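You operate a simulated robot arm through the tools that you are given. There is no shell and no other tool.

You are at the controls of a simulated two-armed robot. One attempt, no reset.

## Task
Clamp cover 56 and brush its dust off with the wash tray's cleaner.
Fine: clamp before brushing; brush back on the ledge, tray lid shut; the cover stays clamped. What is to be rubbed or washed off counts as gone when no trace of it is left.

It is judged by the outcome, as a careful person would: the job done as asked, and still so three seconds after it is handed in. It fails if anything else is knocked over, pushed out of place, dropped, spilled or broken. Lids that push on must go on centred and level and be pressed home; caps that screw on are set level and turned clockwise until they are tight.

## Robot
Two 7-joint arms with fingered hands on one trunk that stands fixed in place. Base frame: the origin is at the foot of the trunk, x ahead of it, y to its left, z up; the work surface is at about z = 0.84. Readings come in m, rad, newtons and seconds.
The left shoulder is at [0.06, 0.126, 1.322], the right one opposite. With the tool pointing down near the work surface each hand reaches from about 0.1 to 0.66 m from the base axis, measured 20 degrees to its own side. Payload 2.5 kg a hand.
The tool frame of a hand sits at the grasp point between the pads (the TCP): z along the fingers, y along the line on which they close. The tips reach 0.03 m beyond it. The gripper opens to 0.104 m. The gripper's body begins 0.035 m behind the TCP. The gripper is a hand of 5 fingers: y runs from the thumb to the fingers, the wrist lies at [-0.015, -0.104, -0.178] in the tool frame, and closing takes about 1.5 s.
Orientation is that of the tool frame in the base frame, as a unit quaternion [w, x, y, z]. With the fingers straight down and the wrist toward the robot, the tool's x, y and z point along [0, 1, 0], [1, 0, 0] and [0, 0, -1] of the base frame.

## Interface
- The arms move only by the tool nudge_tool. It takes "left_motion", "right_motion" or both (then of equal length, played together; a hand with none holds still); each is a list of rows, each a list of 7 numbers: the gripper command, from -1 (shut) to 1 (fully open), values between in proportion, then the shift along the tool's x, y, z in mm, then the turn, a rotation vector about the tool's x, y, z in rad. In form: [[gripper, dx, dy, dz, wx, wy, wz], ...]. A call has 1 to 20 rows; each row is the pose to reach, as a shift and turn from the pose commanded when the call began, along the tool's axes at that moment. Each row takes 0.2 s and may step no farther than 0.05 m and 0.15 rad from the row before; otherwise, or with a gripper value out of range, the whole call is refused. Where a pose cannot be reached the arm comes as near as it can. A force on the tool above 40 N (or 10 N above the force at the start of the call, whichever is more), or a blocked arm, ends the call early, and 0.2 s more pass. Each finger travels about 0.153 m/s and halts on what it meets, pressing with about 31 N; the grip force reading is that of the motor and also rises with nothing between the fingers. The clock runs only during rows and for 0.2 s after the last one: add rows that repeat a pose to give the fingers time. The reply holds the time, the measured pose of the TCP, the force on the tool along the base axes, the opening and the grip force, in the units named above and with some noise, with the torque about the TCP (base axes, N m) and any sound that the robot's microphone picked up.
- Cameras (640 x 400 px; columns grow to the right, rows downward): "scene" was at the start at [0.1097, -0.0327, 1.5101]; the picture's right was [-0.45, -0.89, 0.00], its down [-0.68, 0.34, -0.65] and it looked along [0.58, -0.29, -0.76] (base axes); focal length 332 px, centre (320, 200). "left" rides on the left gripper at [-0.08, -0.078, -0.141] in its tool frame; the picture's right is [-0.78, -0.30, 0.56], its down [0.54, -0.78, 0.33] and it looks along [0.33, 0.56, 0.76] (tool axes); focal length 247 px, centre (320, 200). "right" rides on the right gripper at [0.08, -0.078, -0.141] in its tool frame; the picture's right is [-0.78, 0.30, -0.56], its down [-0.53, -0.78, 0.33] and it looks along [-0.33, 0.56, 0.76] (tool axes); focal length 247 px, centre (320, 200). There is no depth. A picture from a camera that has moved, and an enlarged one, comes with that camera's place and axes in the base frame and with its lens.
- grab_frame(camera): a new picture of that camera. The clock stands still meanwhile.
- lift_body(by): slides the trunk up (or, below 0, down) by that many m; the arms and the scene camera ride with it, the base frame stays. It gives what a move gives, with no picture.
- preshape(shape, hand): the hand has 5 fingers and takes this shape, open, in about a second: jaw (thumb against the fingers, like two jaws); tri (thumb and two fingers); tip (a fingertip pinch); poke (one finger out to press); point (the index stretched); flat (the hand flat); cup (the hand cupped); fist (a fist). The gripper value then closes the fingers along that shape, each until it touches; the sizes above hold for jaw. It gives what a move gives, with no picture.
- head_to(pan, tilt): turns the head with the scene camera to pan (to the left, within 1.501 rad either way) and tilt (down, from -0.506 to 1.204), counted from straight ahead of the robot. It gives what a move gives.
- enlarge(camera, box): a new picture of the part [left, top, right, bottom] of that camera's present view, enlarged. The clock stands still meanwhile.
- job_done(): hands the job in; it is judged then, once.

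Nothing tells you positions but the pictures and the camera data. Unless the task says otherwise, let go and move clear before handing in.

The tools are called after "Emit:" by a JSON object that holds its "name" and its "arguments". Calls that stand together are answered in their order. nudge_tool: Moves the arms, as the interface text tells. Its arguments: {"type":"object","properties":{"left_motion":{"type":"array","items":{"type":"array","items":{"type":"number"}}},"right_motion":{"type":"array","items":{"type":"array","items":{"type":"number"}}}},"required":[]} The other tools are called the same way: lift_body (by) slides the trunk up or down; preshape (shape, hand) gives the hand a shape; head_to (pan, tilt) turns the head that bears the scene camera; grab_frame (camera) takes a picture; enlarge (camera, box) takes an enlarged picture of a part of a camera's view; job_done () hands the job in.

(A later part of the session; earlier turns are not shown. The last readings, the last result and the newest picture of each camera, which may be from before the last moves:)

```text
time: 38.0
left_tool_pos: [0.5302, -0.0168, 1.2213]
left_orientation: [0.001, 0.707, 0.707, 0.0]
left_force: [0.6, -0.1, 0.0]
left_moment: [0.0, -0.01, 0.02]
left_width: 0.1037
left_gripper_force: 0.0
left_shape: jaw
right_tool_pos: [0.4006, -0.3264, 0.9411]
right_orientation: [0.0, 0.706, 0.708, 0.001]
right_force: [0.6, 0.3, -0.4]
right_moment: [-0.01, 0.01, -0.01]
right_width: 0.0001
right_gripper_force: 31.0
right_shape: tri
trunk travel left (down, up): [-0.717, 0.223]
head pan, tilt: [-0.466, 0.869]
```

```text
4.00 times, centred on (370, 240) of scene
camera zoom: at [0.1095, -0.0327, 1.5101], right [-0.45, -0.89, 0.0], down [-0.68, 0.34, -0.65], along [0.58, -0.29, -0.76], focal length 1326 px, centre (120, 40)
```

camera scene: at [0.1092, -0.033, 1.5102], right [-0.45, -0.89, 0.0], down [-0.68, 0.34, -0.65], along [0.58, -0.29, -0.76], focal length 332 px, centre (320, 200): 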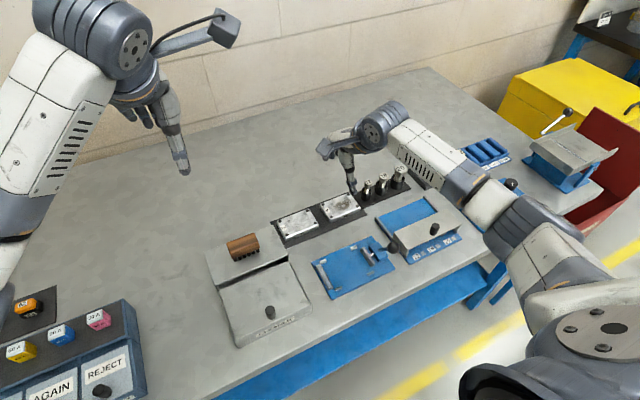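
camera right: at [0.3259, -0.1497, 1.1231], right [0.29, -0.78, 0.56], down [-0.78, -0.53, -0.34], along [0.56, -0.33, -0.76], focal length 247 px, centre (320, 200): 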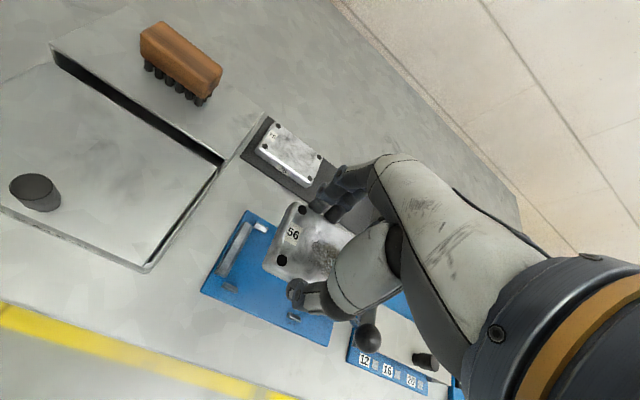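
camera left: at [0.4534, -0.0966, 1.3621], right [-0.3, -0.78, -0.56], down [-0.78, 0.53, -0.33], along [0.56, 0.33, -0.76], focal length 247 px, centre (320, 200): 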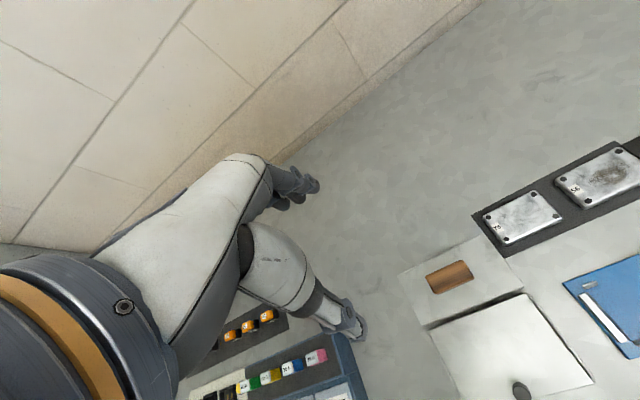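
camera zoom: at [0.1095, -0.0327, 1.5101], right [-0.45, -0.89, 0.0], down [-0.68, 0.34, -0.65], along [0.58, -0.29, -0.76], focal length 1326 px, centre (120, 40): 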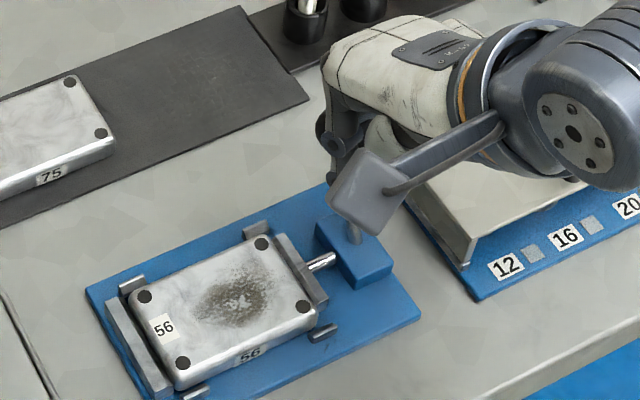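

Emit:
{"name": "nudge_tool", "arguments": {"right_motion": [[-1, 0, 4, 2, 0, 0, 0], [-1, 0, 8, 4, 0, 0, 0], [-1, 0, 12, 7, 0, 0, 0], [-1, 0, 16, 10, 0, 0, 0], [-1, 0, 20, 13, 0, 0, 0], [-1, 0, 20, 13, 0, 0, 0]]}}

Emit:
{"name": "enlarge", "arguments": {"camera": "right", "box": [200, 80, 440, 320]}}

Emit:
{"name": "enlarge", "arguments": {"camera": "scene", "box": [310, 190, 430, 290]}}

```text
time: 38.9
left_tool_pos: [0.5282, -0.0149, 1.2231]
left_orientation: [0.001, 0.706, 0.708, 0.0]
left_force: [0.2, -0.2, 0.3]
left_moment: [0.0, 0.01, -0.03]
left_width: 0.1036
left_gripper_force: 0.0
left_shape: jaw
right_tool_pos: [0.4121, -0.327, 0.9381]
right_orientation: [0.002, 0.707, 0.707, 0.002]
right_force: [-31.2, 2.1, 25.1]
right_moment: [-0.21, -0.35, -0.2]
right_width: 0.0
right_gripper_force: 30.9
right_shape: tri
trunk travel left (down, up): [-0.717, 0.223]
head pan, tilt: [-0.466, 0.869]
stopped in row 4 (right hand): the force on the tool passed its limit at 43 N (the readings are from after the stop); the commanded pose is now the measured one
```

```text
1.67 times, centred on (320, 200) of right
camera zoom: at [0.3346, -0.2461, 1.0786], right [0.29, -0.78, 0.56], down [-0.77, -0.54, -0.34], along [0.56, -0.33, -0.76], focal length 412 px, centre (320, 200)
```

zoom: 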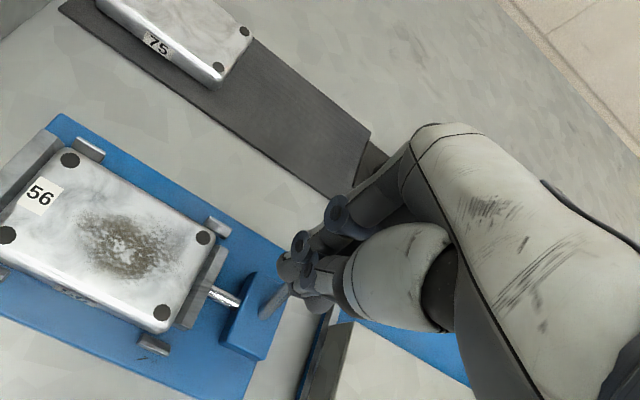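

```text
4.00 times, centred on (370, 240) of scene
camera zoom: at [0.1043, -0.031, 1.5109], right [-0.45, -0.89, 0.0], down [-0.68, 0.34, -0.65], along [0.58, -0.29, -0.76], focal length 1326 px, centre (120, 40)
```

zoom: 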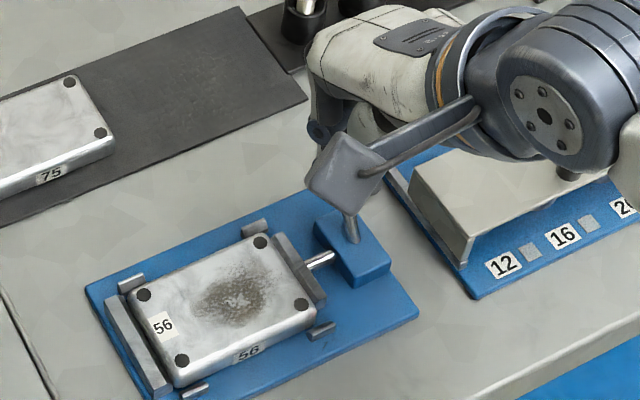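

The lever now firmly resists about 40 N, so the clamp is pressed home. I'll back the closed fingers straight away from the ball and check that it holds.

Emit:
{"name": "nudge_tool", "arguments": {"right_motion": [[-1, 0, -10, -5, 0, 0, 0], [-1, 0, -30, -10, 0, 0, 0], [-1, 0, -60, -30, 0, 0, 0], [-1, 0, -100, -50, 0, 0, 0], [-1, 0, -100, -50, 0, 0, 0]]}}

Emit:
{"name": "enlarge", "arguments": {"camera": "right", "box": [120, 80, 320, 240]}}

Emit:
{"name": "enlarge", "arguments": {"camera": "scene", "box": [310, 190, 430, 290]}}

```text
time: 40.1
left_tool_pos: [0.5323, -0.0165, 1.2205]
left_orientation: [-0.001, 0.707, 0.707, -0.001]
left_force: [0.0, 0.0, 0.0]
left_moment: [0.02, 0.0, 0.0]
left_width: 0.1036
left_gripper_force: 0.0
left_shape: jaw
right_tool_pos: [0.3165, -0.329, 0.9832]
right_orientation: [0.002, 0.707, 0.708, 0.002]
right_force: [0.6, -0.7, 0.0]
right_moment: [0.0, -0.02, 0.04]
right_width: 0.0002
right_gripper_force: 30.9
right_shape: tri
trunk travel left (down, up): [-0.717, 0.223]
head pan, tilt: [-0.466, 0.869]
```

```text
2.50 times, centred on (220, 160) of right
camera zoom: at [0.2381, -0.2488, 1.1245], right [0.29, -0.78, 0.56], down [-0.77, -0.54, -0.34], along [0.56, -0.33, -0.76], focal length 617 px, centre (570, 300)
```

zoom: 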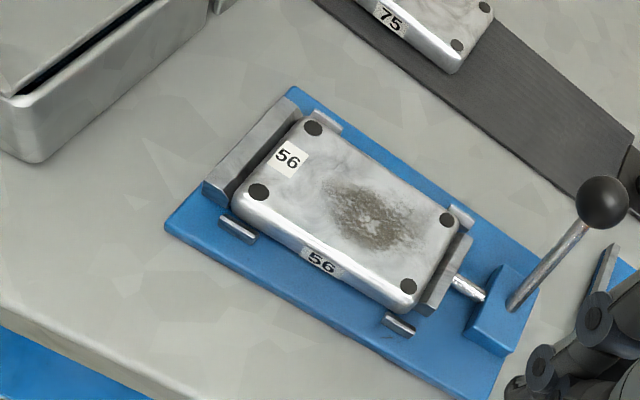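

```text
4.00 times, centred on (370, 240) of scene
camera zoom: at [0.1104, -0.033, 1.51], right [-0.45, -0.89, 0.0], down [-0.68, 0.34, -0.65], along [0.58, -0.29, -0.76], focal length 1326 px, centre (120, 40)
```

zoom: 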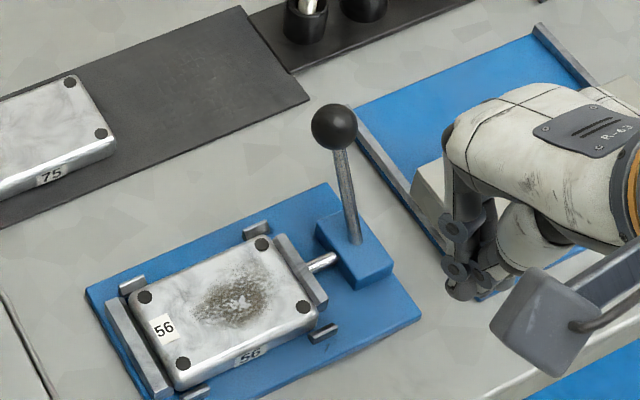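

The lever stays forward and the jaw is against the cover. I'll zoom in to confirm there is no gap on either side.

Emit:
{"name": "enlarge", "arguments": {"camera": "scene", "box": [325, 245, 395, 295]}}

Emit:
{"name": "enlarge", "arguments": {"camera": "right", "box": [170, 110, 290, 220]}}

```text
8.00 times, centred on (360, 270) of scene
camera zoom: at [0.1104, -0.033, 1.51], right [-0.45, -0.89, 0.0], down [-0.68, 0.34, -0.65], along [0.58, -0.29, -0.76], focal length 2652 px, centre (0, -360)
```

zoom: 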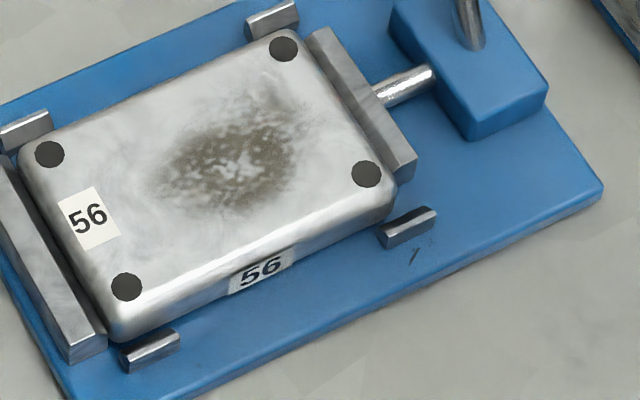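

```text
3.64 times, centred on (230, 165) of right
camera zoom: at [0.2381, -0.2488, 1.1245], right [0.29, -0.78, 0.56], down [-0.77, -0.54, -0.34], along [0.56, -0.33, -0.76], focal length 898 px, centre (647, 327)
```

zoom: 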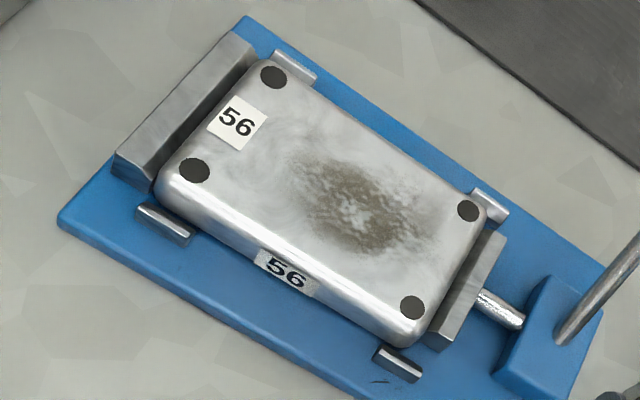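

Cover 56 is clamped tight between both jaws. Now I'll study the wash tray's lid more closely, to tell whether it hinges, slides or lifts off.

Emit:
{"name": "grab_frame", "arguments": {"camera": "right"}}

Emit:
{"name": "enlarge", "arguments": {"camera": "scene", "box": [215, 245, 305, 305]}}

Emit:
{"name": "enlarge", "arguments": {"camera": "scene", "box": [225, 290, 320, 350]}}

```text
taken
camera right: at [0.2381, -0.2488, 1.1245], right [0.29, -0.78, 0.56], down [-0.77, -0.54, -0.34], along [0.56, -0.33, -0.76], focal length 247 px, centre (320, 200)
```

right: 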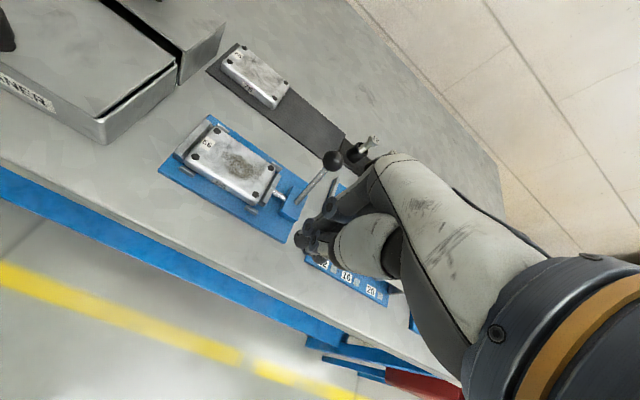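

```text
6.67 times, centred on (260, 275) of scene
camera zoom: at [0.1104, -0.033, 1.51], right [-0.45, -0.89, 0.0], down [-0.68, 0.34, -0.65], along [0.58, -0.29, -0.76], focal length 2210 px, centre (720, -300)
```

zoom: 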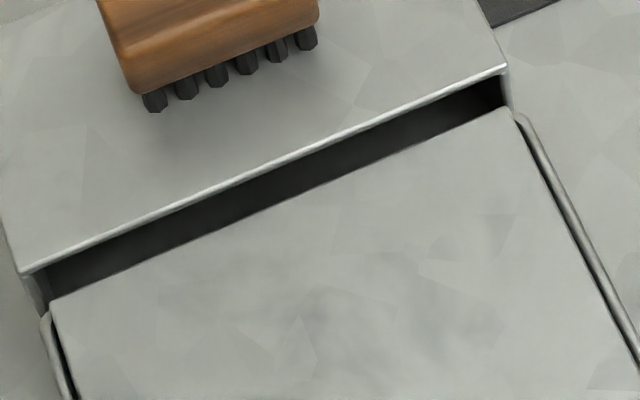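

```text
6.67 times, centred on (272, 320) of scene
camera zoom: at [0.1104, -0.033, 1.51], right [-0.45, -0.89, 0.0], down [-0.68, 0.34, -0.65], along [0.58, -0.29, -0.76], focal length 2210 px, centre (637, -600)
```

zoom: 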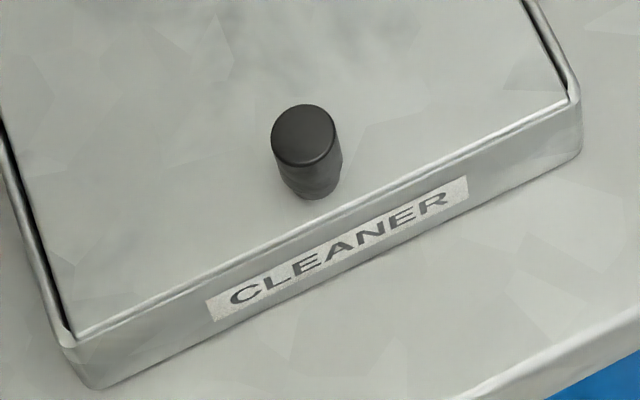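

Emit:
{"name": "enlarge", "arguments": {"camera": "right", "box": [0, 0, 240, 150]}}

Emit:
{"name": "enlarge", "arguments": {"camera": "right", "box": [90, 0, 240, 100]}}

```text
2.67 times, centred on (120, 75) of right
camera zoom: at [0.2381, -0.2488, 1.1245], right [0.29, -0.78, 0.56], down [-0.77, -0.54, -0.34], along [0.56, -0.33, -0.76], focal length 659 px, centre (853, 533)
```

zoom: 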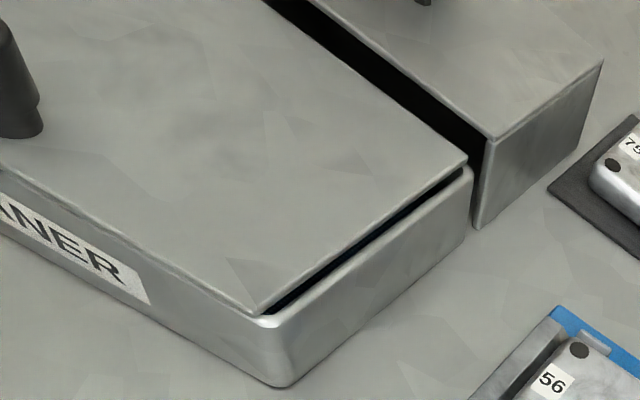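

```text
4.00 times, centred on (165, 50) of right
camera zoom: at [0.2381, -0.2488, 1.1245], right [0.29, -0.78, 0.56], down [-0.77, -0.54, -0.34], along [0.56, -0.33, -0.76], focal length 988 px, centre (940, 800)
```

zoom: 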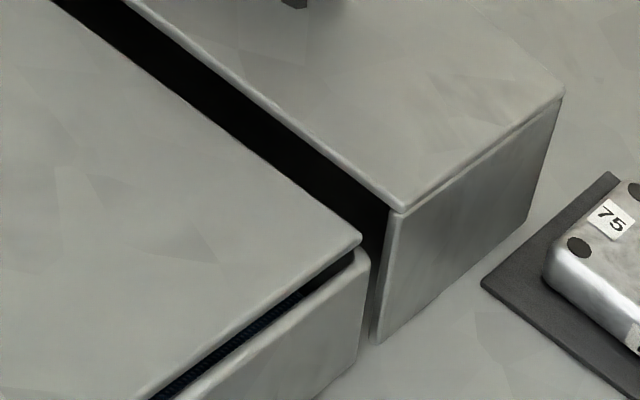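

The ledge box is level with the lid, so the lid must hinge at its back edge and be lifted by the front knob. The right hand will fetch the brush and the left hand will work the lid, so first I'll bring the left hand out of the way to the left, yawed so its fingers close along y.

Emit:
{"name": "nudge_tool", "arguments": {"left_motion": [[1, 11.3, -10.9, 11.7, 0, 0, 0.131], [1, 22.7, -21.8, 23.3, 0, 0, 0.262], [1, 34, -32.7, 35, 0, 0, 0.393], [1, 45.3, -43.7, 46.7, 0, 0, 0.524], [1, 56.7, -54.6, 58.3, 0, 0, 0.654], [1, 68, -65.5, 70, 0, 0, 0.785], [1, 79.3, -76.4, 81.7, 0, 0, 0.916], [1, 90.7, -87.3, 93.3, 0, 0, 1.047], [1, 102, -98.2, 105, 0, 0, 1.178], [1, 113.3, -109.2, 116.7, 0, 0, 1.309], [1, 124.7, -120, 128.3, 0, 0, 1.44], [1, 136, -131, 140, 0, 0, 1.571], [1, 136, -131, 140, 0, 0, 1.571]]}}

Emit:
{"name": "grab_frame", "arguments": {"camera": "scene"}}

Emit:
{"name": "grab_frame", "arguments": {"camera": "left"}}

```text
time: 42.9
left_tool_pos: [0.3996, 0.12, 1.0795]
left_orientation: [0.0, 1.0, -0.001, -0.001]
left_force: [0.4, 0.0, -0.8]
left_moment: [0.02, 0.01, -0.02]
left_width: 0.1039
left_gripper_force: 0.0
left_shape: jaw
right_tool_pos: [0.3162, -0.3284, 0.9835]
right_orientation: [0.002, 0.706, 0.708, 0.002]
right_force: [0.2, -0.8, 0.5]
right_moment: [0.0, -0.04, 0.0]
right_width: 0.0001
right_gripper_force: 31.1
right_shape: tri
trunk travel left (down, up): [-0.717, 0.223]
head pan, tilt: [-0.466, 0.869]
```

```text
taken
camera scene: at [0.1097, -0.0328, 1.5101], right [-0.45, -0.89, 0.0], down [-0.68, 0.34, -0.65], along [0.58, -0.29, -0.76], focal length 332 px, centre (320, 200)
```

scene: 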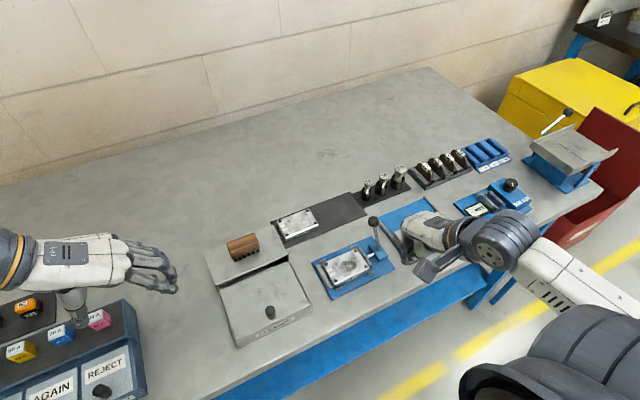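

```text
taken
camera left: at [0.3198, 0.1972, 1.2221], right [-0.78, 0.3, -0.56], down [0.54, 0.78, -0.33], along [0.33, -0.56, -0.76], focal length 247 px, centre (320, 200)
```

left: 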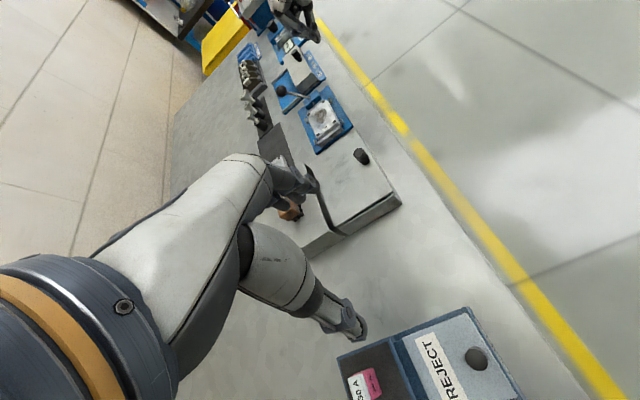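

The left hand is ready on the left side. Now I'll bring the right hand high over the brush, opening the three-finger grip on the way.

Emit:
{"name": "nudge_tool", "arguments": {"right_motion": [[-1, 0, 0, -30, 0, 0, 0], [-0.5, 35, 24, -35, 0, 0, 0], [0, 70, 49, -35, 0, 0, 0], [0.4, 106, 74, -35, 0, 0, 0], [0.4, 141, 99, -35, 0, 0, 0], [0.4, 177, 124, -35, 0, 0, 0], [0.4, 212, 149, -35, 0, 0, 0], [0.4, 248, 174, -35, 0, 0, 0], [0.4, 283, 198, -35, 0, 0, 0], [0.4, 283, 198, -35, 0, 0, 0]]}}

Emit:
{"name": "grab_frame", "arguments": {"camera": "right"}}

Emit:
{"name": "grab_frame", "arguments": {"camera": "scene"}}

```text
time: 45.1
left_tool_pos: [0.4, 0.1186, 1.0803]
left_orientation: [0.0, 1.0, 0.0, 0.0]
left_force: [0.1, 0.6, -0.2]
left_moment: [0.0, 0.01, 0.0]
left_width: 0.1037
left_gripper_force: 0.0
left_shape: jaw
right_tool_pos: [0.5148, -0.0434, 1.0222]
right_orientation: [0.003, 0.706, 0.708, 0.002]
right_force: [0.4, -0.6, 0.1]
right_moment: [0.01, 0.03, -0.02]
right_width: 0.0725
right_gripper_force: 0.1
right_shape: tri
trunk travel left (down, up): [-0.717, 0.223]
head pan, tilt: [-0.466, 0.869]
```

```text
taken
camera right: at [0.4371, 0.0361, 1.1625], right [0.29, -0.78, 0.56], down [-0.77, -0.54, -0.34], along [0.56, -0.33, -0.76], focal length 247 px, centre (320, 200)
```

right: 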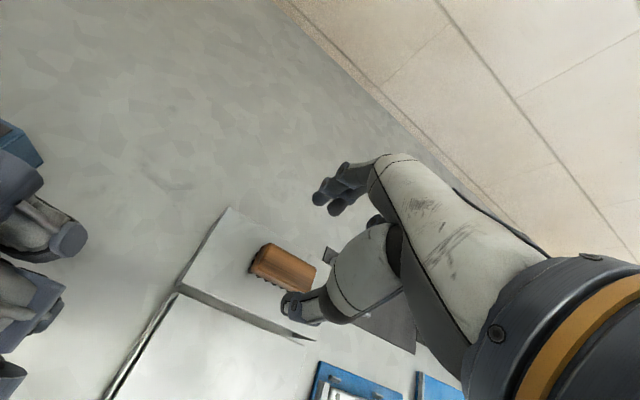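

```text
taken
camera scene: at [0.1095, -0.033, 1.5101], right [-0.45, -0.89, 0.0], down [-0.68, 0.34, -0.65], along [0.58, -0.29, -0.76], focal length 332 px, centre (320, 200)
```

scene: 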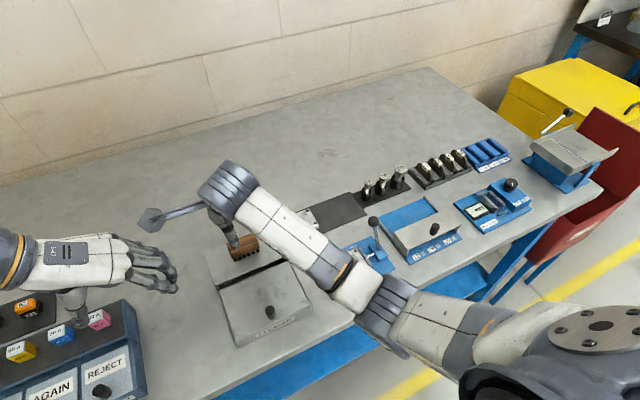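

Emit:
{"name": "enlarge", "arguments": {"camera": "right", "box": [200, 180, 380, 340]}}

Emit:
{"name": "enlarge", "arguments": {"camera": "scene", "box": [190, 180, 310, 280]}}

```text
2.50 times, centred on (290, 260) of right
camera zoom: at [0.4371, 0.0361, 1.1625], right [0.29, -0.78, 0.56], down [-0.77, -0.54, -0.34], along [0.56, -0.33, -0.76], focal length 617 px, centre (395, 50)
```

zoom: 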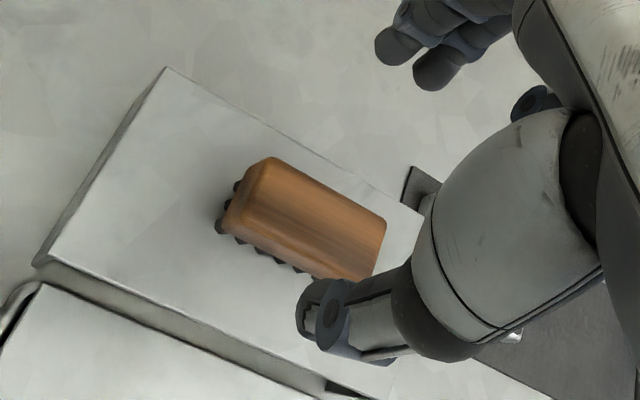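

```text
4.00 times, centred on (250, 230) of scene
camera zoom: at [0.1095, -0.033, 1.5101], right [-0.45, -0.89, 0.0], down [-0.68, 0.34, -0.65], along [0.58, -0.29, -0.76], focal length 1326 px, centre (600, 80)
```

zoom: 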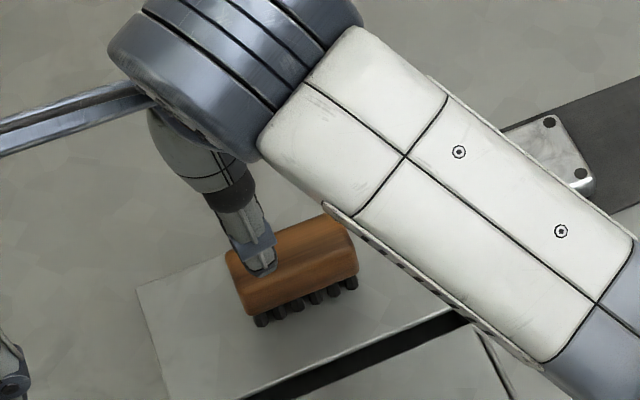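

The brush is centred near (0.514, -0.063) and the thumb and fingers straddle it. I'll descend to grip its wooden block, above the bristles.

Emit:
{"name": "nudge_tool", "arguments": {"right_motion": [[0.4, -3.5, 0, 30, 0, 0, 0], [0.4, -3.5, 0, 55, 0, 0, 0], [0.4, -3.5, 0, 70, 0, 0, 0], [0.4, -3.5, 0, 78, 0, 0, 0], [0.4, -3.5, 0, 78, 0, 0, 0]]}}

Emit:
{"name": "enlarge", "arguments": {"camera": "right", "box": [230, 140, 410, 300]}}

Emit:
{"name": "enlarge", "arguments": {"camera": "scene", "box": [190, 200, 310, 300]}}

```text
time: 46.3
left_tool_pos: [0.4003, 0.1196, 1.0814]
left_orientation: [-0.001, 1.0, 0.0, 0.0]
left_force: [0.1, -0.7, 0.4]
left_moment: [0.0, 0.03, 0.01]
left_width: 0.1036
left_gripper_force: 0.1
left_shape: jaw
right_tool_pos: [0.5159, -0.0471, 0.9408]
right_orientation: [0.001, 0.707, 0.707, 0.003]
right_force: [0.0, 0.3, -0.1]
right_moment: [0.0, -0.03, -0.01]
right_width: 0.0722
right_gripper_force: 0.0
right_shape: tri
trunk travel left (down, up): [-0.717, 0.223]
head pan, tilt: [-0.466, 0.869]
```

```text
2.50 times, centred on (320, 220) of right
camera zoom: at [0.438, 0.0324, 1.0825], right [0.29, -0.78, 0.56], down [-0.77, -0.54, -0.34], along [0.56, -0.33, -0.76], focal length 617 px, centre (320, 150)
```

zoom: 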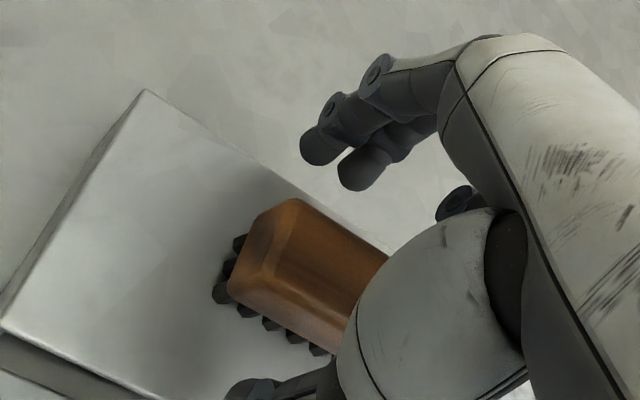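

```text
4.00 times, centred on (250, 250) of scene
camera zoom: at [0.1096, -0.0328, 1.5101], right [-0.45, -0.89, 0.0], down [-0.68, 0.34, -0.65], along [0.58, -0.29, -0.76], focal length 1326 px, centre (600, 0)
```

zoom: 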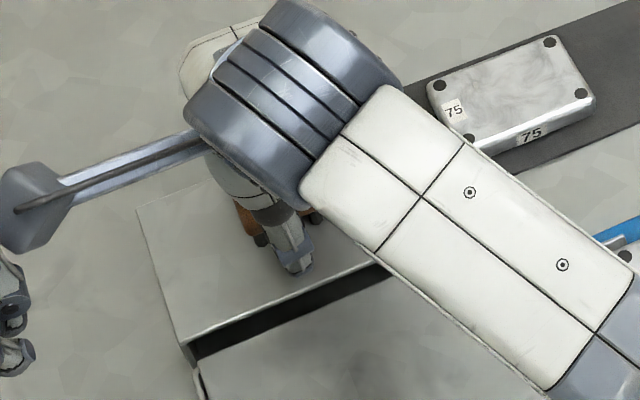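

Emit:
{"name": "nudge_tool", "arguments": {"right_motion": [[0.2, 0, 0, 0, 0, 0, 0], [-0.1, 0, 0, 0, 0, 0, 0], [-0.4, 0, 0, 0, 0, 0, 0], [-1, 0, 0, 0, 0, 0, 0], [-1, 0, 0, 0, 0, 0, 0], [-1, 0, 0, 0, 0, 0, 0], [-1, 0, 0, 0, 0, 0, 0]]}}

Emit:
{"name": "enlarge", "arguments": {"camera": "right", "box": [230, 140, 410, 300]}}

```text
time: 47.9
left_tool_pos: [0.4001, 0.1186, 1.0818]
left_orientation: [0.0, 1.0, 0.0, 0.0]
left_force: [-0.6, -0.1, 0.3]
left_moment: [0.0, -0.02, -0.02]
left_width: 0.1036
left_gripper_force: 0.0
left_shape: jaw
right_tool_pos: [0.5148, -0.0474, 0.942]
right_orientation: [0.002, 0.707, 0.707, 0.001]
right_force: [-0.1, -0.2, -0.3]
right_moment: [-0.01, 0.02, 0.04]
right_width: 0.0245
right_gripper_force: 31.3
right_shape: tri
trunk travel left (down, up): [-0.717, 0.223]
head pan, tilt: [-0.466, 0.869]
```

```text
2.50 times, centred on (320, 220) of right
camera zoom: at [0.4381, 0.0323, 1.0827], right [0.29, -0.78, 0.56], down [-0.77, -0.54, -0.34], along [0.56, -0.33, -0.76], focal length 617 px, centre (320, 150)
```

zoom: 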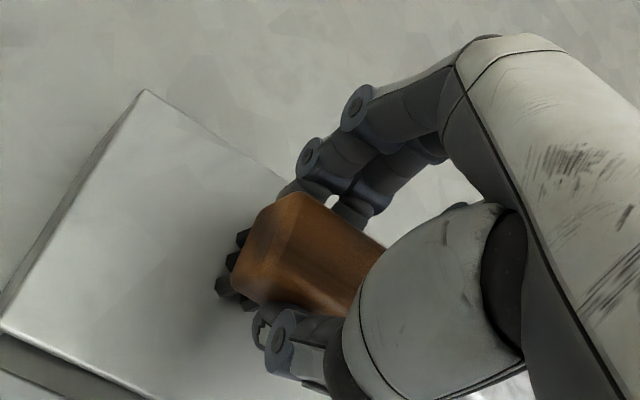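

The brush is held at 24.5 mm width with a firm grip. I'll lift it and check that it hangs level; I've noted this pose for putting it back.

Emit:
{"name": "nudge_tool", "arguments": {"right_motion": [[-1, 0, 0, -8, 0, 0, 0], [-1, 0, 0, -20, 0, 0, 0], [-1, 0, 0, -45, 0, 0, 0], [-1, 0, 0, -80, 0, 0, 0], [-1, 0, 0, -80, 0, 0, 0]]}}

Emit:
{"name": "enlarge", "arguments": {"camera": "right", "box": [230, 140, 410, 300]}}

Emit:
{"name": "enlarge", "arguments": {"camera": "scene", "box": [170, 160, 330, 290]}}

```text
time: 49.1
left_tool_pos: [0.4, 0.1202, 1.0817]
left_orientation: [0.0, 1.0, 0.0, -0.001]
left_force: [-0.5, 0.3, 0.8]
left_moment: [0.03, -0.04, 0.02]
left_width: 0.1038
left_gripper_force: 0.0
left_shape: jaw
right_tool_pos: [0.5127, -0.0478, 1.0238]
right_orientation: [0.002, 0.706, 0.708, 0.002]
right_force: [-0.3, -0.4, -0.7]
right_moment: [-0.05, 0.0, 0.0]
right_width: 0.0243
right_gripper_force: 31.2
right_shape: tri
trunk travel left (down, up): [-0.717, 0.223]
head pan, tilt: [-0.466, 0.869]
```

```text
2.50 times, centred on (320, 220) of right
camera zoom: at [0.4357, 0.0317, 1.1641], right [0.29, -0.78, 0.56], down [-0.77, -0.54, -0.34], along [0.56, -0.33, -0.76], focal length 617 px, centre (320, 150)
```

zoom: 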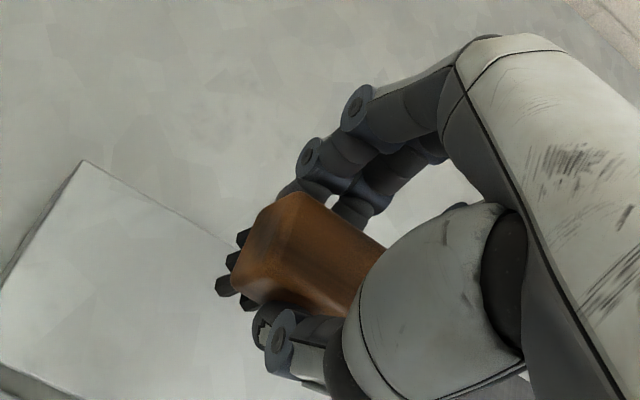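

```text
3.08 times, centred on (250, 225) of scene
camera zoom: at [0.1098, -0.0328, 1.5101], right [-0.45, -0.89, 0.0], down [-0.68, 0.34, -0.65], along [0.58, -0.29, -0.76], focal length 1020 px, centre (535, 123)
```

zoom: 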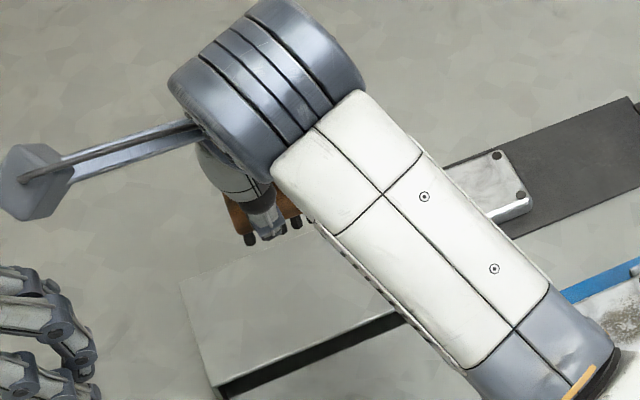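

The brush is up and level. I'll park the right hand with it to the right of the tray, well above the fixture and lever.

Emit:
{"name": "nudge_tool", "arguments": {"right_motion": [[-1, -35, -18, 0, 0, 0, 0], [-1, -70, -36, 0, 0, 0, 0], [-1, -105, -54, 0, 0, 0, 0], [-1, -140, -72, 0, 0, 0, 0], [-1, -175, -90, 0, 0, 0, 0], [-1, -210, -108, 0, 0, 0, 0], [-1, -210, -108, 0, 0, 0, 0]]}}

Emit:
{"name": "preshape", "arguments": {"shape": "tip", "hand": "left"}}

Emit:
{"name": "grab_frame", "arguments": {"camera": "scene"}}

Emit:
{"name": "grab_frame", "arguments": {"camera": "left"}}

```text
time: 50.7
left_tool_pos: [0.4001, 0.1191, 1.0818]
left_orientation: [0.0, 1.0, 0.0, -0.001]
left_force: [-0.2, -0.3, -0.8]
left_moment: [-0.02, -0.02, 0.04]
left_width: 0.1039
left_gripper_force: 0.0
left_shape: jaw
right_tool_pos: [0.406, -0.2566, 1.019]
right_orientation: [0.002, 0.706, 0.708, 0.001]
right_force: [-0.7, -0.6, -0.2]
right_moment: [-0.01, -0.02, 0.03]
right_width: 0.0246
right_gripper_force: 30.8
right_shape: tri
trunk travel left (down, up): [-0.717, 0.223]
head pan, tilt: [-0.466, 0.869]
```

```text
time: 51.6
left_tool_pos: [0.3998, 0.1193, 1.0814]
left_orientation: [0.0, 1.0, 0.0, 0.0]
left_force: [-0.1, 0.7, 0.0]
left_moment: [0.02, 0.01, -0.02]
left_width: 0.1038
left_gripper_force: 0.0
left_shape: tip
right_tool_pos: [0.4041, -0.2575, 1.0188]
right_orientation: [0.002, 0.706, 0.708, 0.001]
right_force: [-0.6, 0.0, -0.1]
right_moment: [0.01, -0.02, -0.01]
right_width: 0.0248
right_gripper_force: 31.0
right_shape: tri
trunk travel left (down, up): [-0.717, 0.223]
head pan, tilt: [-0.466, 0.869]
```

```text
taken
camera scene: at [0.1097, -0.0328, 1.5101], right [-0.45, -0.89, 0.0], down [-0.68, 0.34, -0.65], along [0.58, -0.29, -0.76], focal length 332 px, centre (320, 200)
```

scene: 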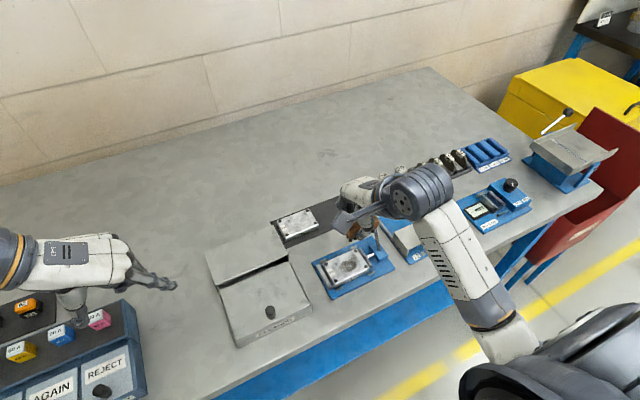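

```text
taken
camera left: at [0.3199, 0.1968, 1.2222], right [-0.78, 0.3, -0.56], down [0.53, 0.78, -0.33], along [0.33, -0.56, -0.76], focal length 247 px, centre (320, 200)
```

left: 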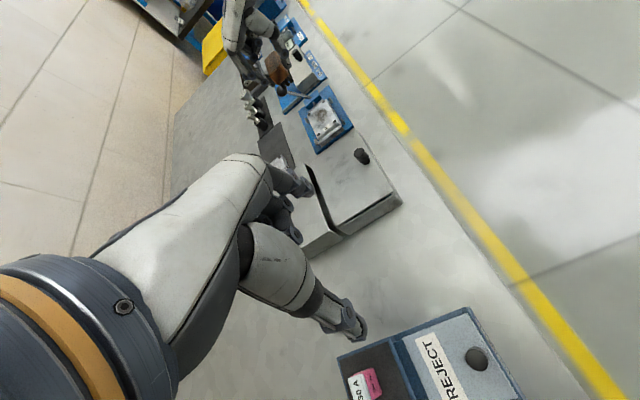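

I'll zoom in on the knob with both cameras to fix its position.

Emit:
{"name": "enlarge", "arguments": {"camera": "left", "box": [310, 120, 410, 220]}}

Emit:
{"name": "enlarge", "arguments": {"camera": "scene", "box": [240, 290, 300, 340]}}

```text
4.00 times, centred on (360, 170) of left
camera zoom: at [0.3199, 0.1968, 1.2222], right [-0.78, 0.3, -0.56], down [0.53, 0.78, -0.33], along [0.33, -0.56, -0.76], focal length 988 px, centre (160, 320)
```

zoom: 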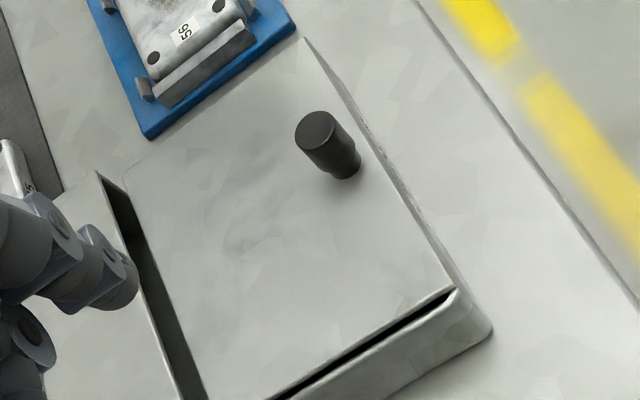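

```text
8.00 times, centred on (270, 315) of scene
camera zoom: at [0.1097, -0.0328, 1.5101], right [-0.45, -0.89, 0.0], down [-0.68, 0.34, -0.65], along [0.58, -0.29, -0.76], focal length 2652 px, centre (720, -720)
```

zoom: 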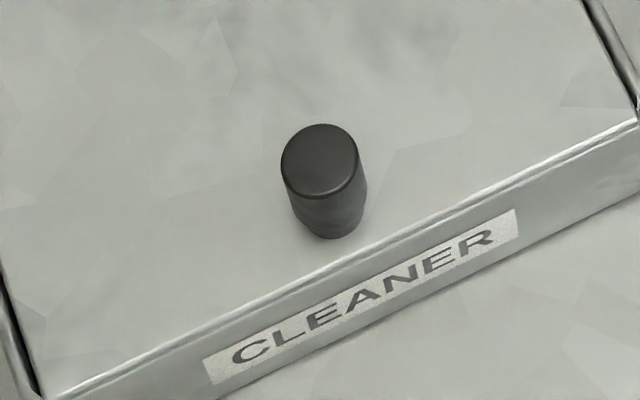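

The knob is at (0.3605, -0.057), from z 0.895 up to 0.924. I'll bring the left hand above it, fingers closing along y so the knob can turn between them as the lid swings up.

Emit:
{"name": "nudge_tool", "arguments": {"left_motion": [[0.8, -8, 35, 16, 0, 0, 0], [0.6, -16, 70, 32, 0, 0, 0], [0.4, -24, 105, 48, 0, 0, 0], [0.3, -32, 140, 64, 0, 0, 0], [0.3, -39, 176, 80, 0, 0, 0], [0.3, -39, 176, 80, 0, 0, 0]]}}

Emit:
{"name": "grab_frame", "arguments": {"camera": "left"}}

Emit:
{"name": "enlarge", "arguments": {"camera": "scene", "box": [190, 210, 350, 350]}}

```text
time: 53.0
left_tool_pos: [0.3585, -0.0581, 1.0027]
left_orientation: [0.0, 1.0, 0.001, 0.0]
left_force: [1.1, 0.3, 0.0]
left_moment: [-0.02, 0.01, -0.01]
left_width: 0.0679
left_gripper_force: 0.1
left_shape: tip
right_tool_pos: [0.4047, -0.2567, 1.02]
right_orientation: [0.001, 0.707, 0.707, 0.002]
right_force: [0.0, 0.2, -0.5]
right_moment: [0.0, 0.03, 0.0]
right_width: 0.0244
right_gripper_force: 31.1
right_shape: tri
trunk travel left (down, up): [-0.717, 0.223]
head pan, tilt: [-0.466, 0.869]
```

```text
taken
camera left: at [0.2788, 0.0203, 1.1443], right [-0.78, 0.3, -0.56], down [0.53, 0.78, -0.33], along [0.33, -0.56, -0.76], focal length 247 px, centre (320, 200)
```

left: 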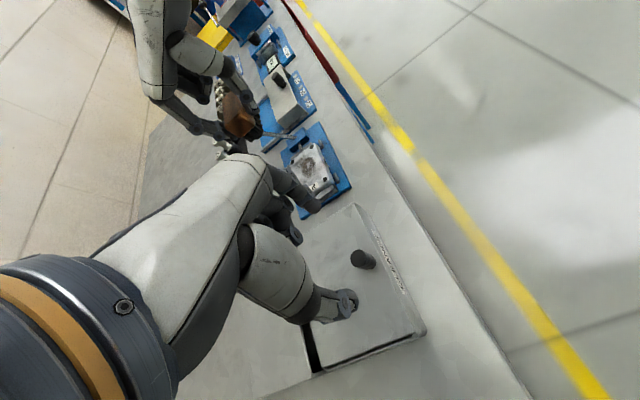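

```text
2.86 times, centred on (270, 280) of scene
camera zoom: at [0.1097, -0.0325, 1.5101], right [-0.45, -0.89, 0.0], down [-0.68, 0.34, -0.65], along [0.58, -0.29, -0.76], focal length 947 px, centre (463, -29)
```

zoom: 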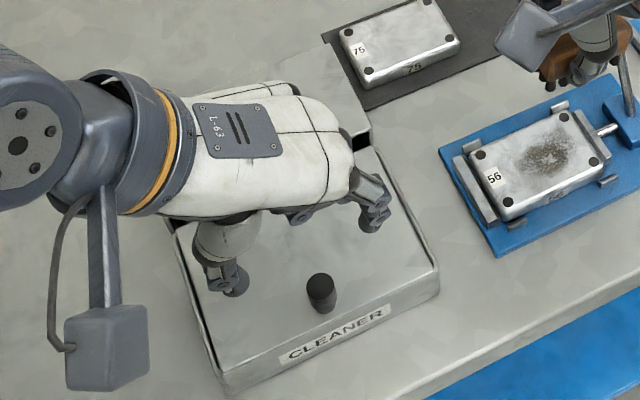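

Emit:
{"name": "enlarge", "arguments": {"camera": "left", "box": [270, 200, 430, 340]}}

```text
2.86 times, centred on (350, 270) of left
camera zoom: at [0.2788, 0.0203, 1.1443], right [-0.78, 0.3, -0.56], down [0.53, 0.78, -0.33], along [0.33, -0.56, -0.76], focal length 706 px, centre (234, 0)
```

zoom: 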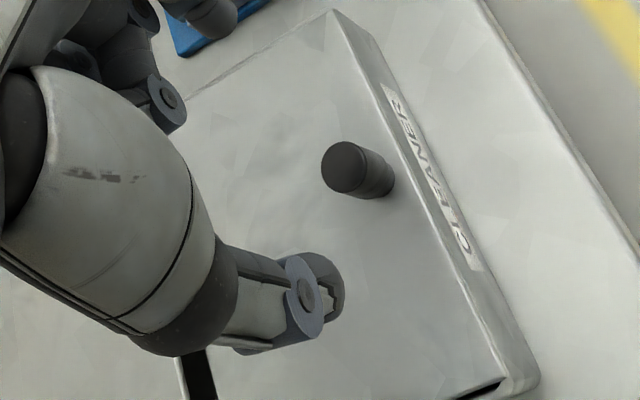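

The hand is centred over the knob. I'll descend around it.

Emit:
{"name": "nudge_tool", "arguments": {"left_motion": [[0.3, 0, 0, 25, 0, 0, 0], [0.3, 0, 0, 48, 0, 0, 0], [0.3, 0, 0, 64, 0, 0, 0], [0.3, 0, 0, 70, 0, 0, 0], [0.3, 0, 0, 70, 0, 0, 0]]}}

Emit:
{"name": "enlarge", "arguments": {"camera": "left", "box": [230, 140, 430, 340]}}

Emit:
{"name": "enlarge", "arguments": {"camera": "scene", "box": [210, 240, 330, 350]}}

```text
time: 54.2
left_tool_pos: [0.3611, -0.0573, 0.9308]
left_orientation: [0.0, 1.0, 0.0, 0.0]
left_force: [0.4, 0.2, 0.0]
left_moment: [0.0, 0.01, -0.05]
left_width: 0.0679
left_gripper_force: 0.0
left_shape: tip
right_tool_pos: [0.4052, -0.2581, 1.0188]
right_orientation: [0.002, 0.707, 0.707, 0.002]
right_force: [0.5, -0.3, -1.1]
right_moment: [0.04, -0.01, 0.01]
right_width: 0.024
right_gripper_force: 31.1
right_shape: tri
trunk travel left (down, up): [-0.717, 0.223]
head pan, tilt: [-0.466, 0.869]
```

```text
2.00 times, centred on (330, 240) of left
camera zoom: at [0.2805, 0.021, 1.0723], right [-0.78, 0.3, -0.56], down [0.53, 0.78, -0.33], along [0.33, -0.56, -0.76], focal length 494 px, centre (300, 120)
```

zoom: 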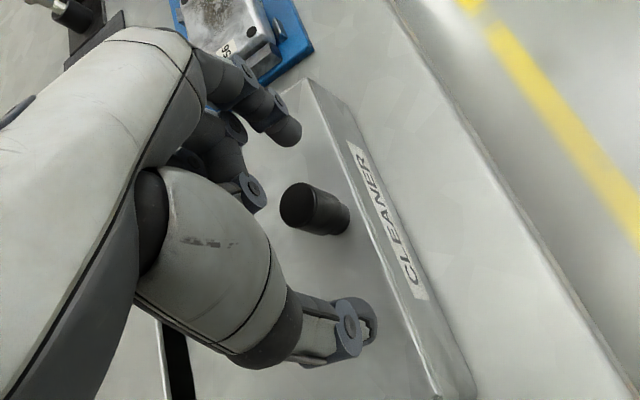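

```text
3.64 times, centred on (270, 295) of scene
camera zoom: at [0.1097, -0.0327, 1.5101], right [-0.45, -0.89, 0.0], down [-0.68, 0.34, -0.65], along [0.58, -0.29, -0.76], focal length 1205 px, centre (502, -146)
```

zoom: 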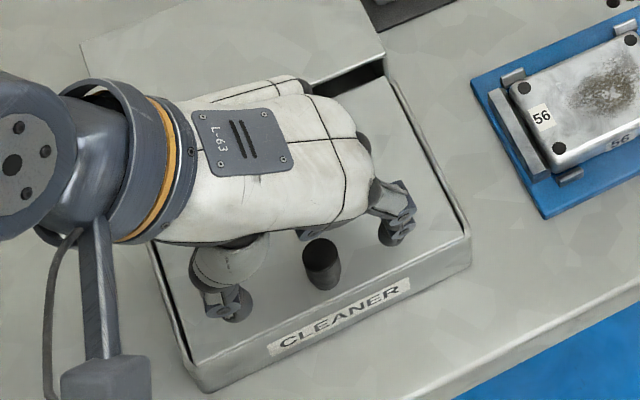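

The knob lies between thumb and index. I'll close on it.

Emit:
{"name": "nudge_tool", "arguments": {"left_motion": [[0.0, -2, 0, 0, 0, 0, 0], [-0.3, -2, 0, 0, 0, 0, 0], [-0.6, -2, 0, 0, 0, 0, 0], [-1, -2, 0, 0, 0, 0, 0], [-1, -2, 0, 0, 0, 0, 0], [-1, -2, 0, 0, 0, 0, 0], [-1, -2, 0, 0, 0, 0, 0]]}}

Emit:
{"name": "enlarge", "arguments": {"camera": "left", "box": [230, 140, 430, 340]}}

Emit:
{"name": "enlarge", "arguments": {"camera": "scene", "box": [210, 240, 330, 350]}}

```text
time: 55.8
left_tool_pos: [0.359, -0.0562, 0.9303]
left_orientation: [0.0, 1.0, 0.001, -0.001]
left_force: [-0.9, 0.3, -2.8]
left_moment: [-0.02, 0.02, 0.0]
left_width: 0.0099
left_gripper_force: 31.1
left_shape: tip
right_tool_pos: [0.4046, -0.2576, 1.0199]
right_orientation: [0.002, 0.708, 0.707, 0.002]
right_force: [0.1, 0.5, 0.3]
right_moment: [0.0, -0.01, -0.03]
right_width: 0.0245
right_gripper_force: 30.8
right_shape: tri
trunk travel left (down, up): [-0.717, 0.223]
head pan, tilt: [-0.466, 0.869]
```

```text
2.00 times, centred on (330, 240) of left
camera zoom: at [0.2785, 0.0212, 1.0722], right [-0.78, 0.3, -0.56], down [0.53, 0.78, -0.33], along [0.33, -0.55, -0.76], focal length 494 px, centre (300, 120)
```

zoom: 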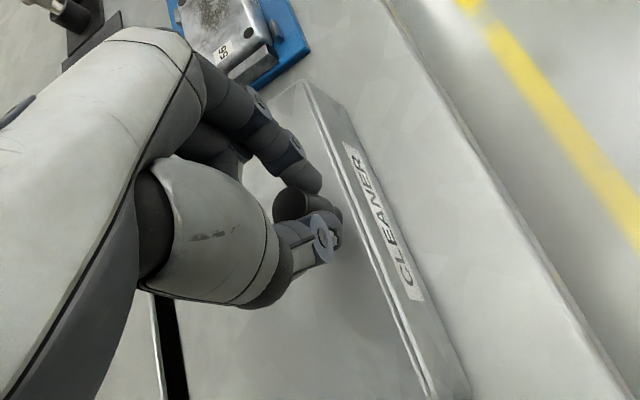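

```text
3.64 times, centred on (270, 295) of scene
camera zoom: at [0.1099, -0.0328, 1.5101], right [-0.45, -0.89, 0.0], down [-0.68, 0.34, -0.65], along [0.58, -0.29, -0.76], focal length 1205 px, centre (502, -146)
```

zoom: 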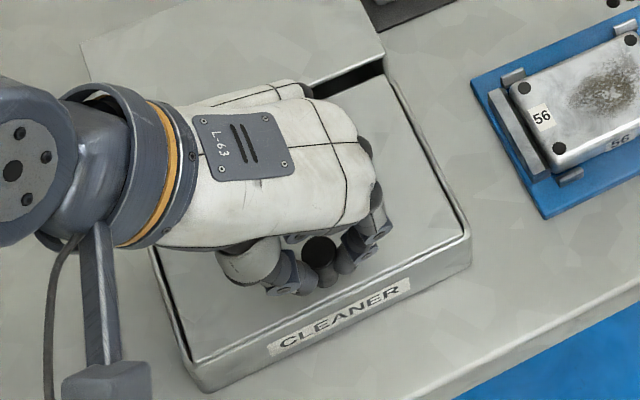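

The knob is gripped. I'll lift a little to test how the lid moves.

Emit:
{"name": "nudge_tool", "arguments": {"left_motion": [[-1, 0, 0, -4, 0, 0, 0], [-1, 0.3, 0, -8, 0, 0, 0], [-1, 0.7, 0, -12, 0, 0, 0], [-1, 0.7, 0, -12, 0, 0, 0]]}}

Emit:
{"name": "enlarge", "arguments": {"camera": "left", "box": [230, 140, 430, 340]}}

Emit:
{"name": "enlarge", "arguments": {"camera": "scene", "box": [210, 240, 330, 350]}}

```text
time: 56.8
left_tool_pos: [0.3588, -0.056, 0.943]
left_orientation: [0.001, 1.0, 0.001, 0.0]
left_force: [0.3, -1.0, -0.1]
left_moment: [0.0, 0.0, 0.01]
left_width: 0.01
left_gripper_force: 31.1
left_shape: tip
right_tool_pos: [0.4054, -0.2579, 1.0193]
right_orientation: [0.001, 0.707, 0.708, 0.002]
right_force: [0.6, -0.4, -0.8]
right_moment: [-0.01, -0.04, 0.0]
right_width: 0.0247
right_gripper_force: 31.1
right_shape: tri
trunk travel left (down, up): [-0.717, 0.223]
head pan, tilt: [-0.466, 0.869]
```

```text
2.00 times, centred on (330, 240) of left
camera zoom: at [0.2786, 0.0214, 1.0844], right [-0.78, 0.29, -0.56], down [0.53, 0.78, -0.33], along [0.34, -0.56, -0.76], focal length 494 px, centre (300, 120)
```

zoom: 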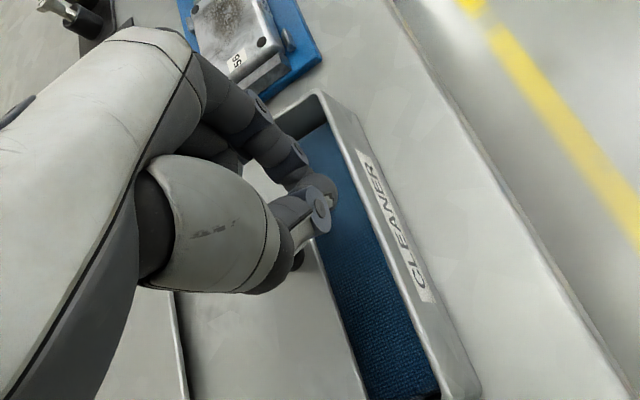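

```text
3.64 times, centred on (270, 295) of scene
camera zoom: at [0.1094, -0.0326, 1.5102], right [-0.45, -0.89, 0.0], down [-0.68, 0.34, -0.65], along [0.58, -0.29, -0.76], focal length 1205 px, centre (502, -146)
```

zoom: 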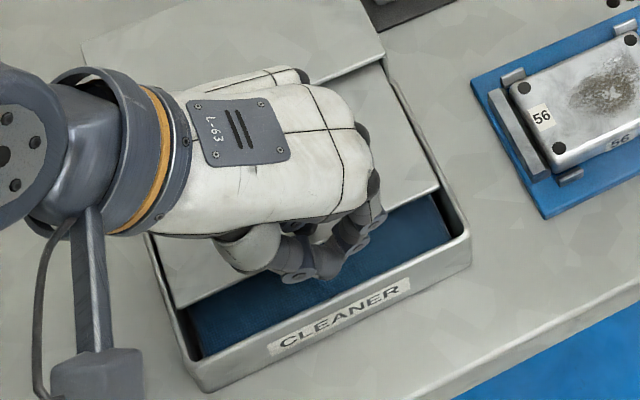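

The lid is actually a slider: it slipped back under the ledge when I pinched the knob, and the blue cleaner pad is now showing. I'll push the knob further back with the closed fingers to open it wide.

Emit:
{"name": "nudge_tool", "arguments": {"left_motion": [[-1, 0, 0, 6, 0, 0, 0], [-1, 10, 0, 6, 0, 0, 0], [-1, 20, 0, 6, 0, 0, 0], [-1, 30, 0, 6, 0, 0, 0], [-1, 30, 0, 6, 0, 0, 0]]}}

Emit:
{"name": "enlarge", "arguments": {"camera": "left", "box": [230, 140, 430, 340]}}

Emit:
{"name": "enlarge", "arguments": {"camera": "scene", "box": [200, 220, 330, 350]}}

```text
time: 58.0
left_tool_pos: [0.3885, -0.0558, 0.9377]
left_orientation: [0.0, 1.0, 0.0, 0.0]
left_force: [0.0, -0.4, 0.1]
left_moment: [0.01, -0.02, -0.01]
left_width: 0.0102
left_gripper_force: 31.0
left_shape: tip
right_tool_pos: [0.4041, -0.2574, 1.0196]
right_orientation: [0.002, 0.707, 0.707, 0.002]
right_force: [-1.0, 0.3, -0.9]
right_moment: [-0.02, -0.02, 0.0]
right_width: 0.0244
right_gripper_force: 30.8
right_shape: tri
trunk travel left (down, up): [-0.717, 0.223]
head pan, tilt: [-0.466, 0.869]
```

```text
2.00 times, centred on (330, 240) of left
camera zoom: at [0.3094, 0.0217, 1.079], right [-0.78, 0.3, -0.56], down [0.53, 0.78, -0.33], along [0.33, -0.56, -0.76], focal length 494 px, centre (300, 120)
```

zoom: 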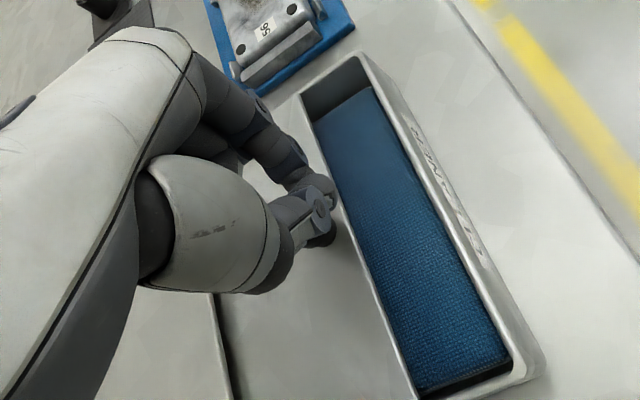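

```text
3.08 times, centred on (265, 285) of scene
camera zoom: at [0.1096, -0.0327, 1.5101], right [-0.45, -0.89, 0.0], down [-0.68, 0.34, -0.65], along [0.58, -0.29, -0.76], focal length 1020 px, centre (489, -62)
```

zoom: 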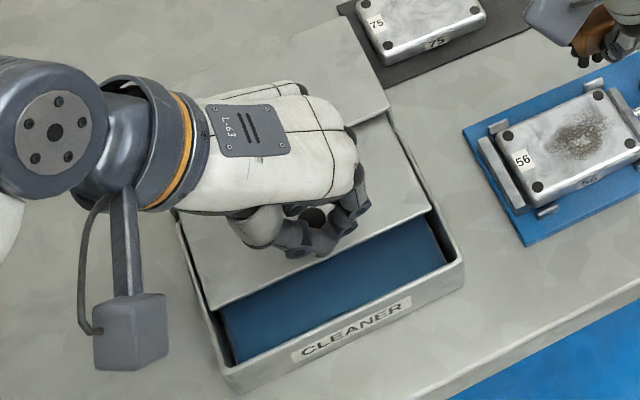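

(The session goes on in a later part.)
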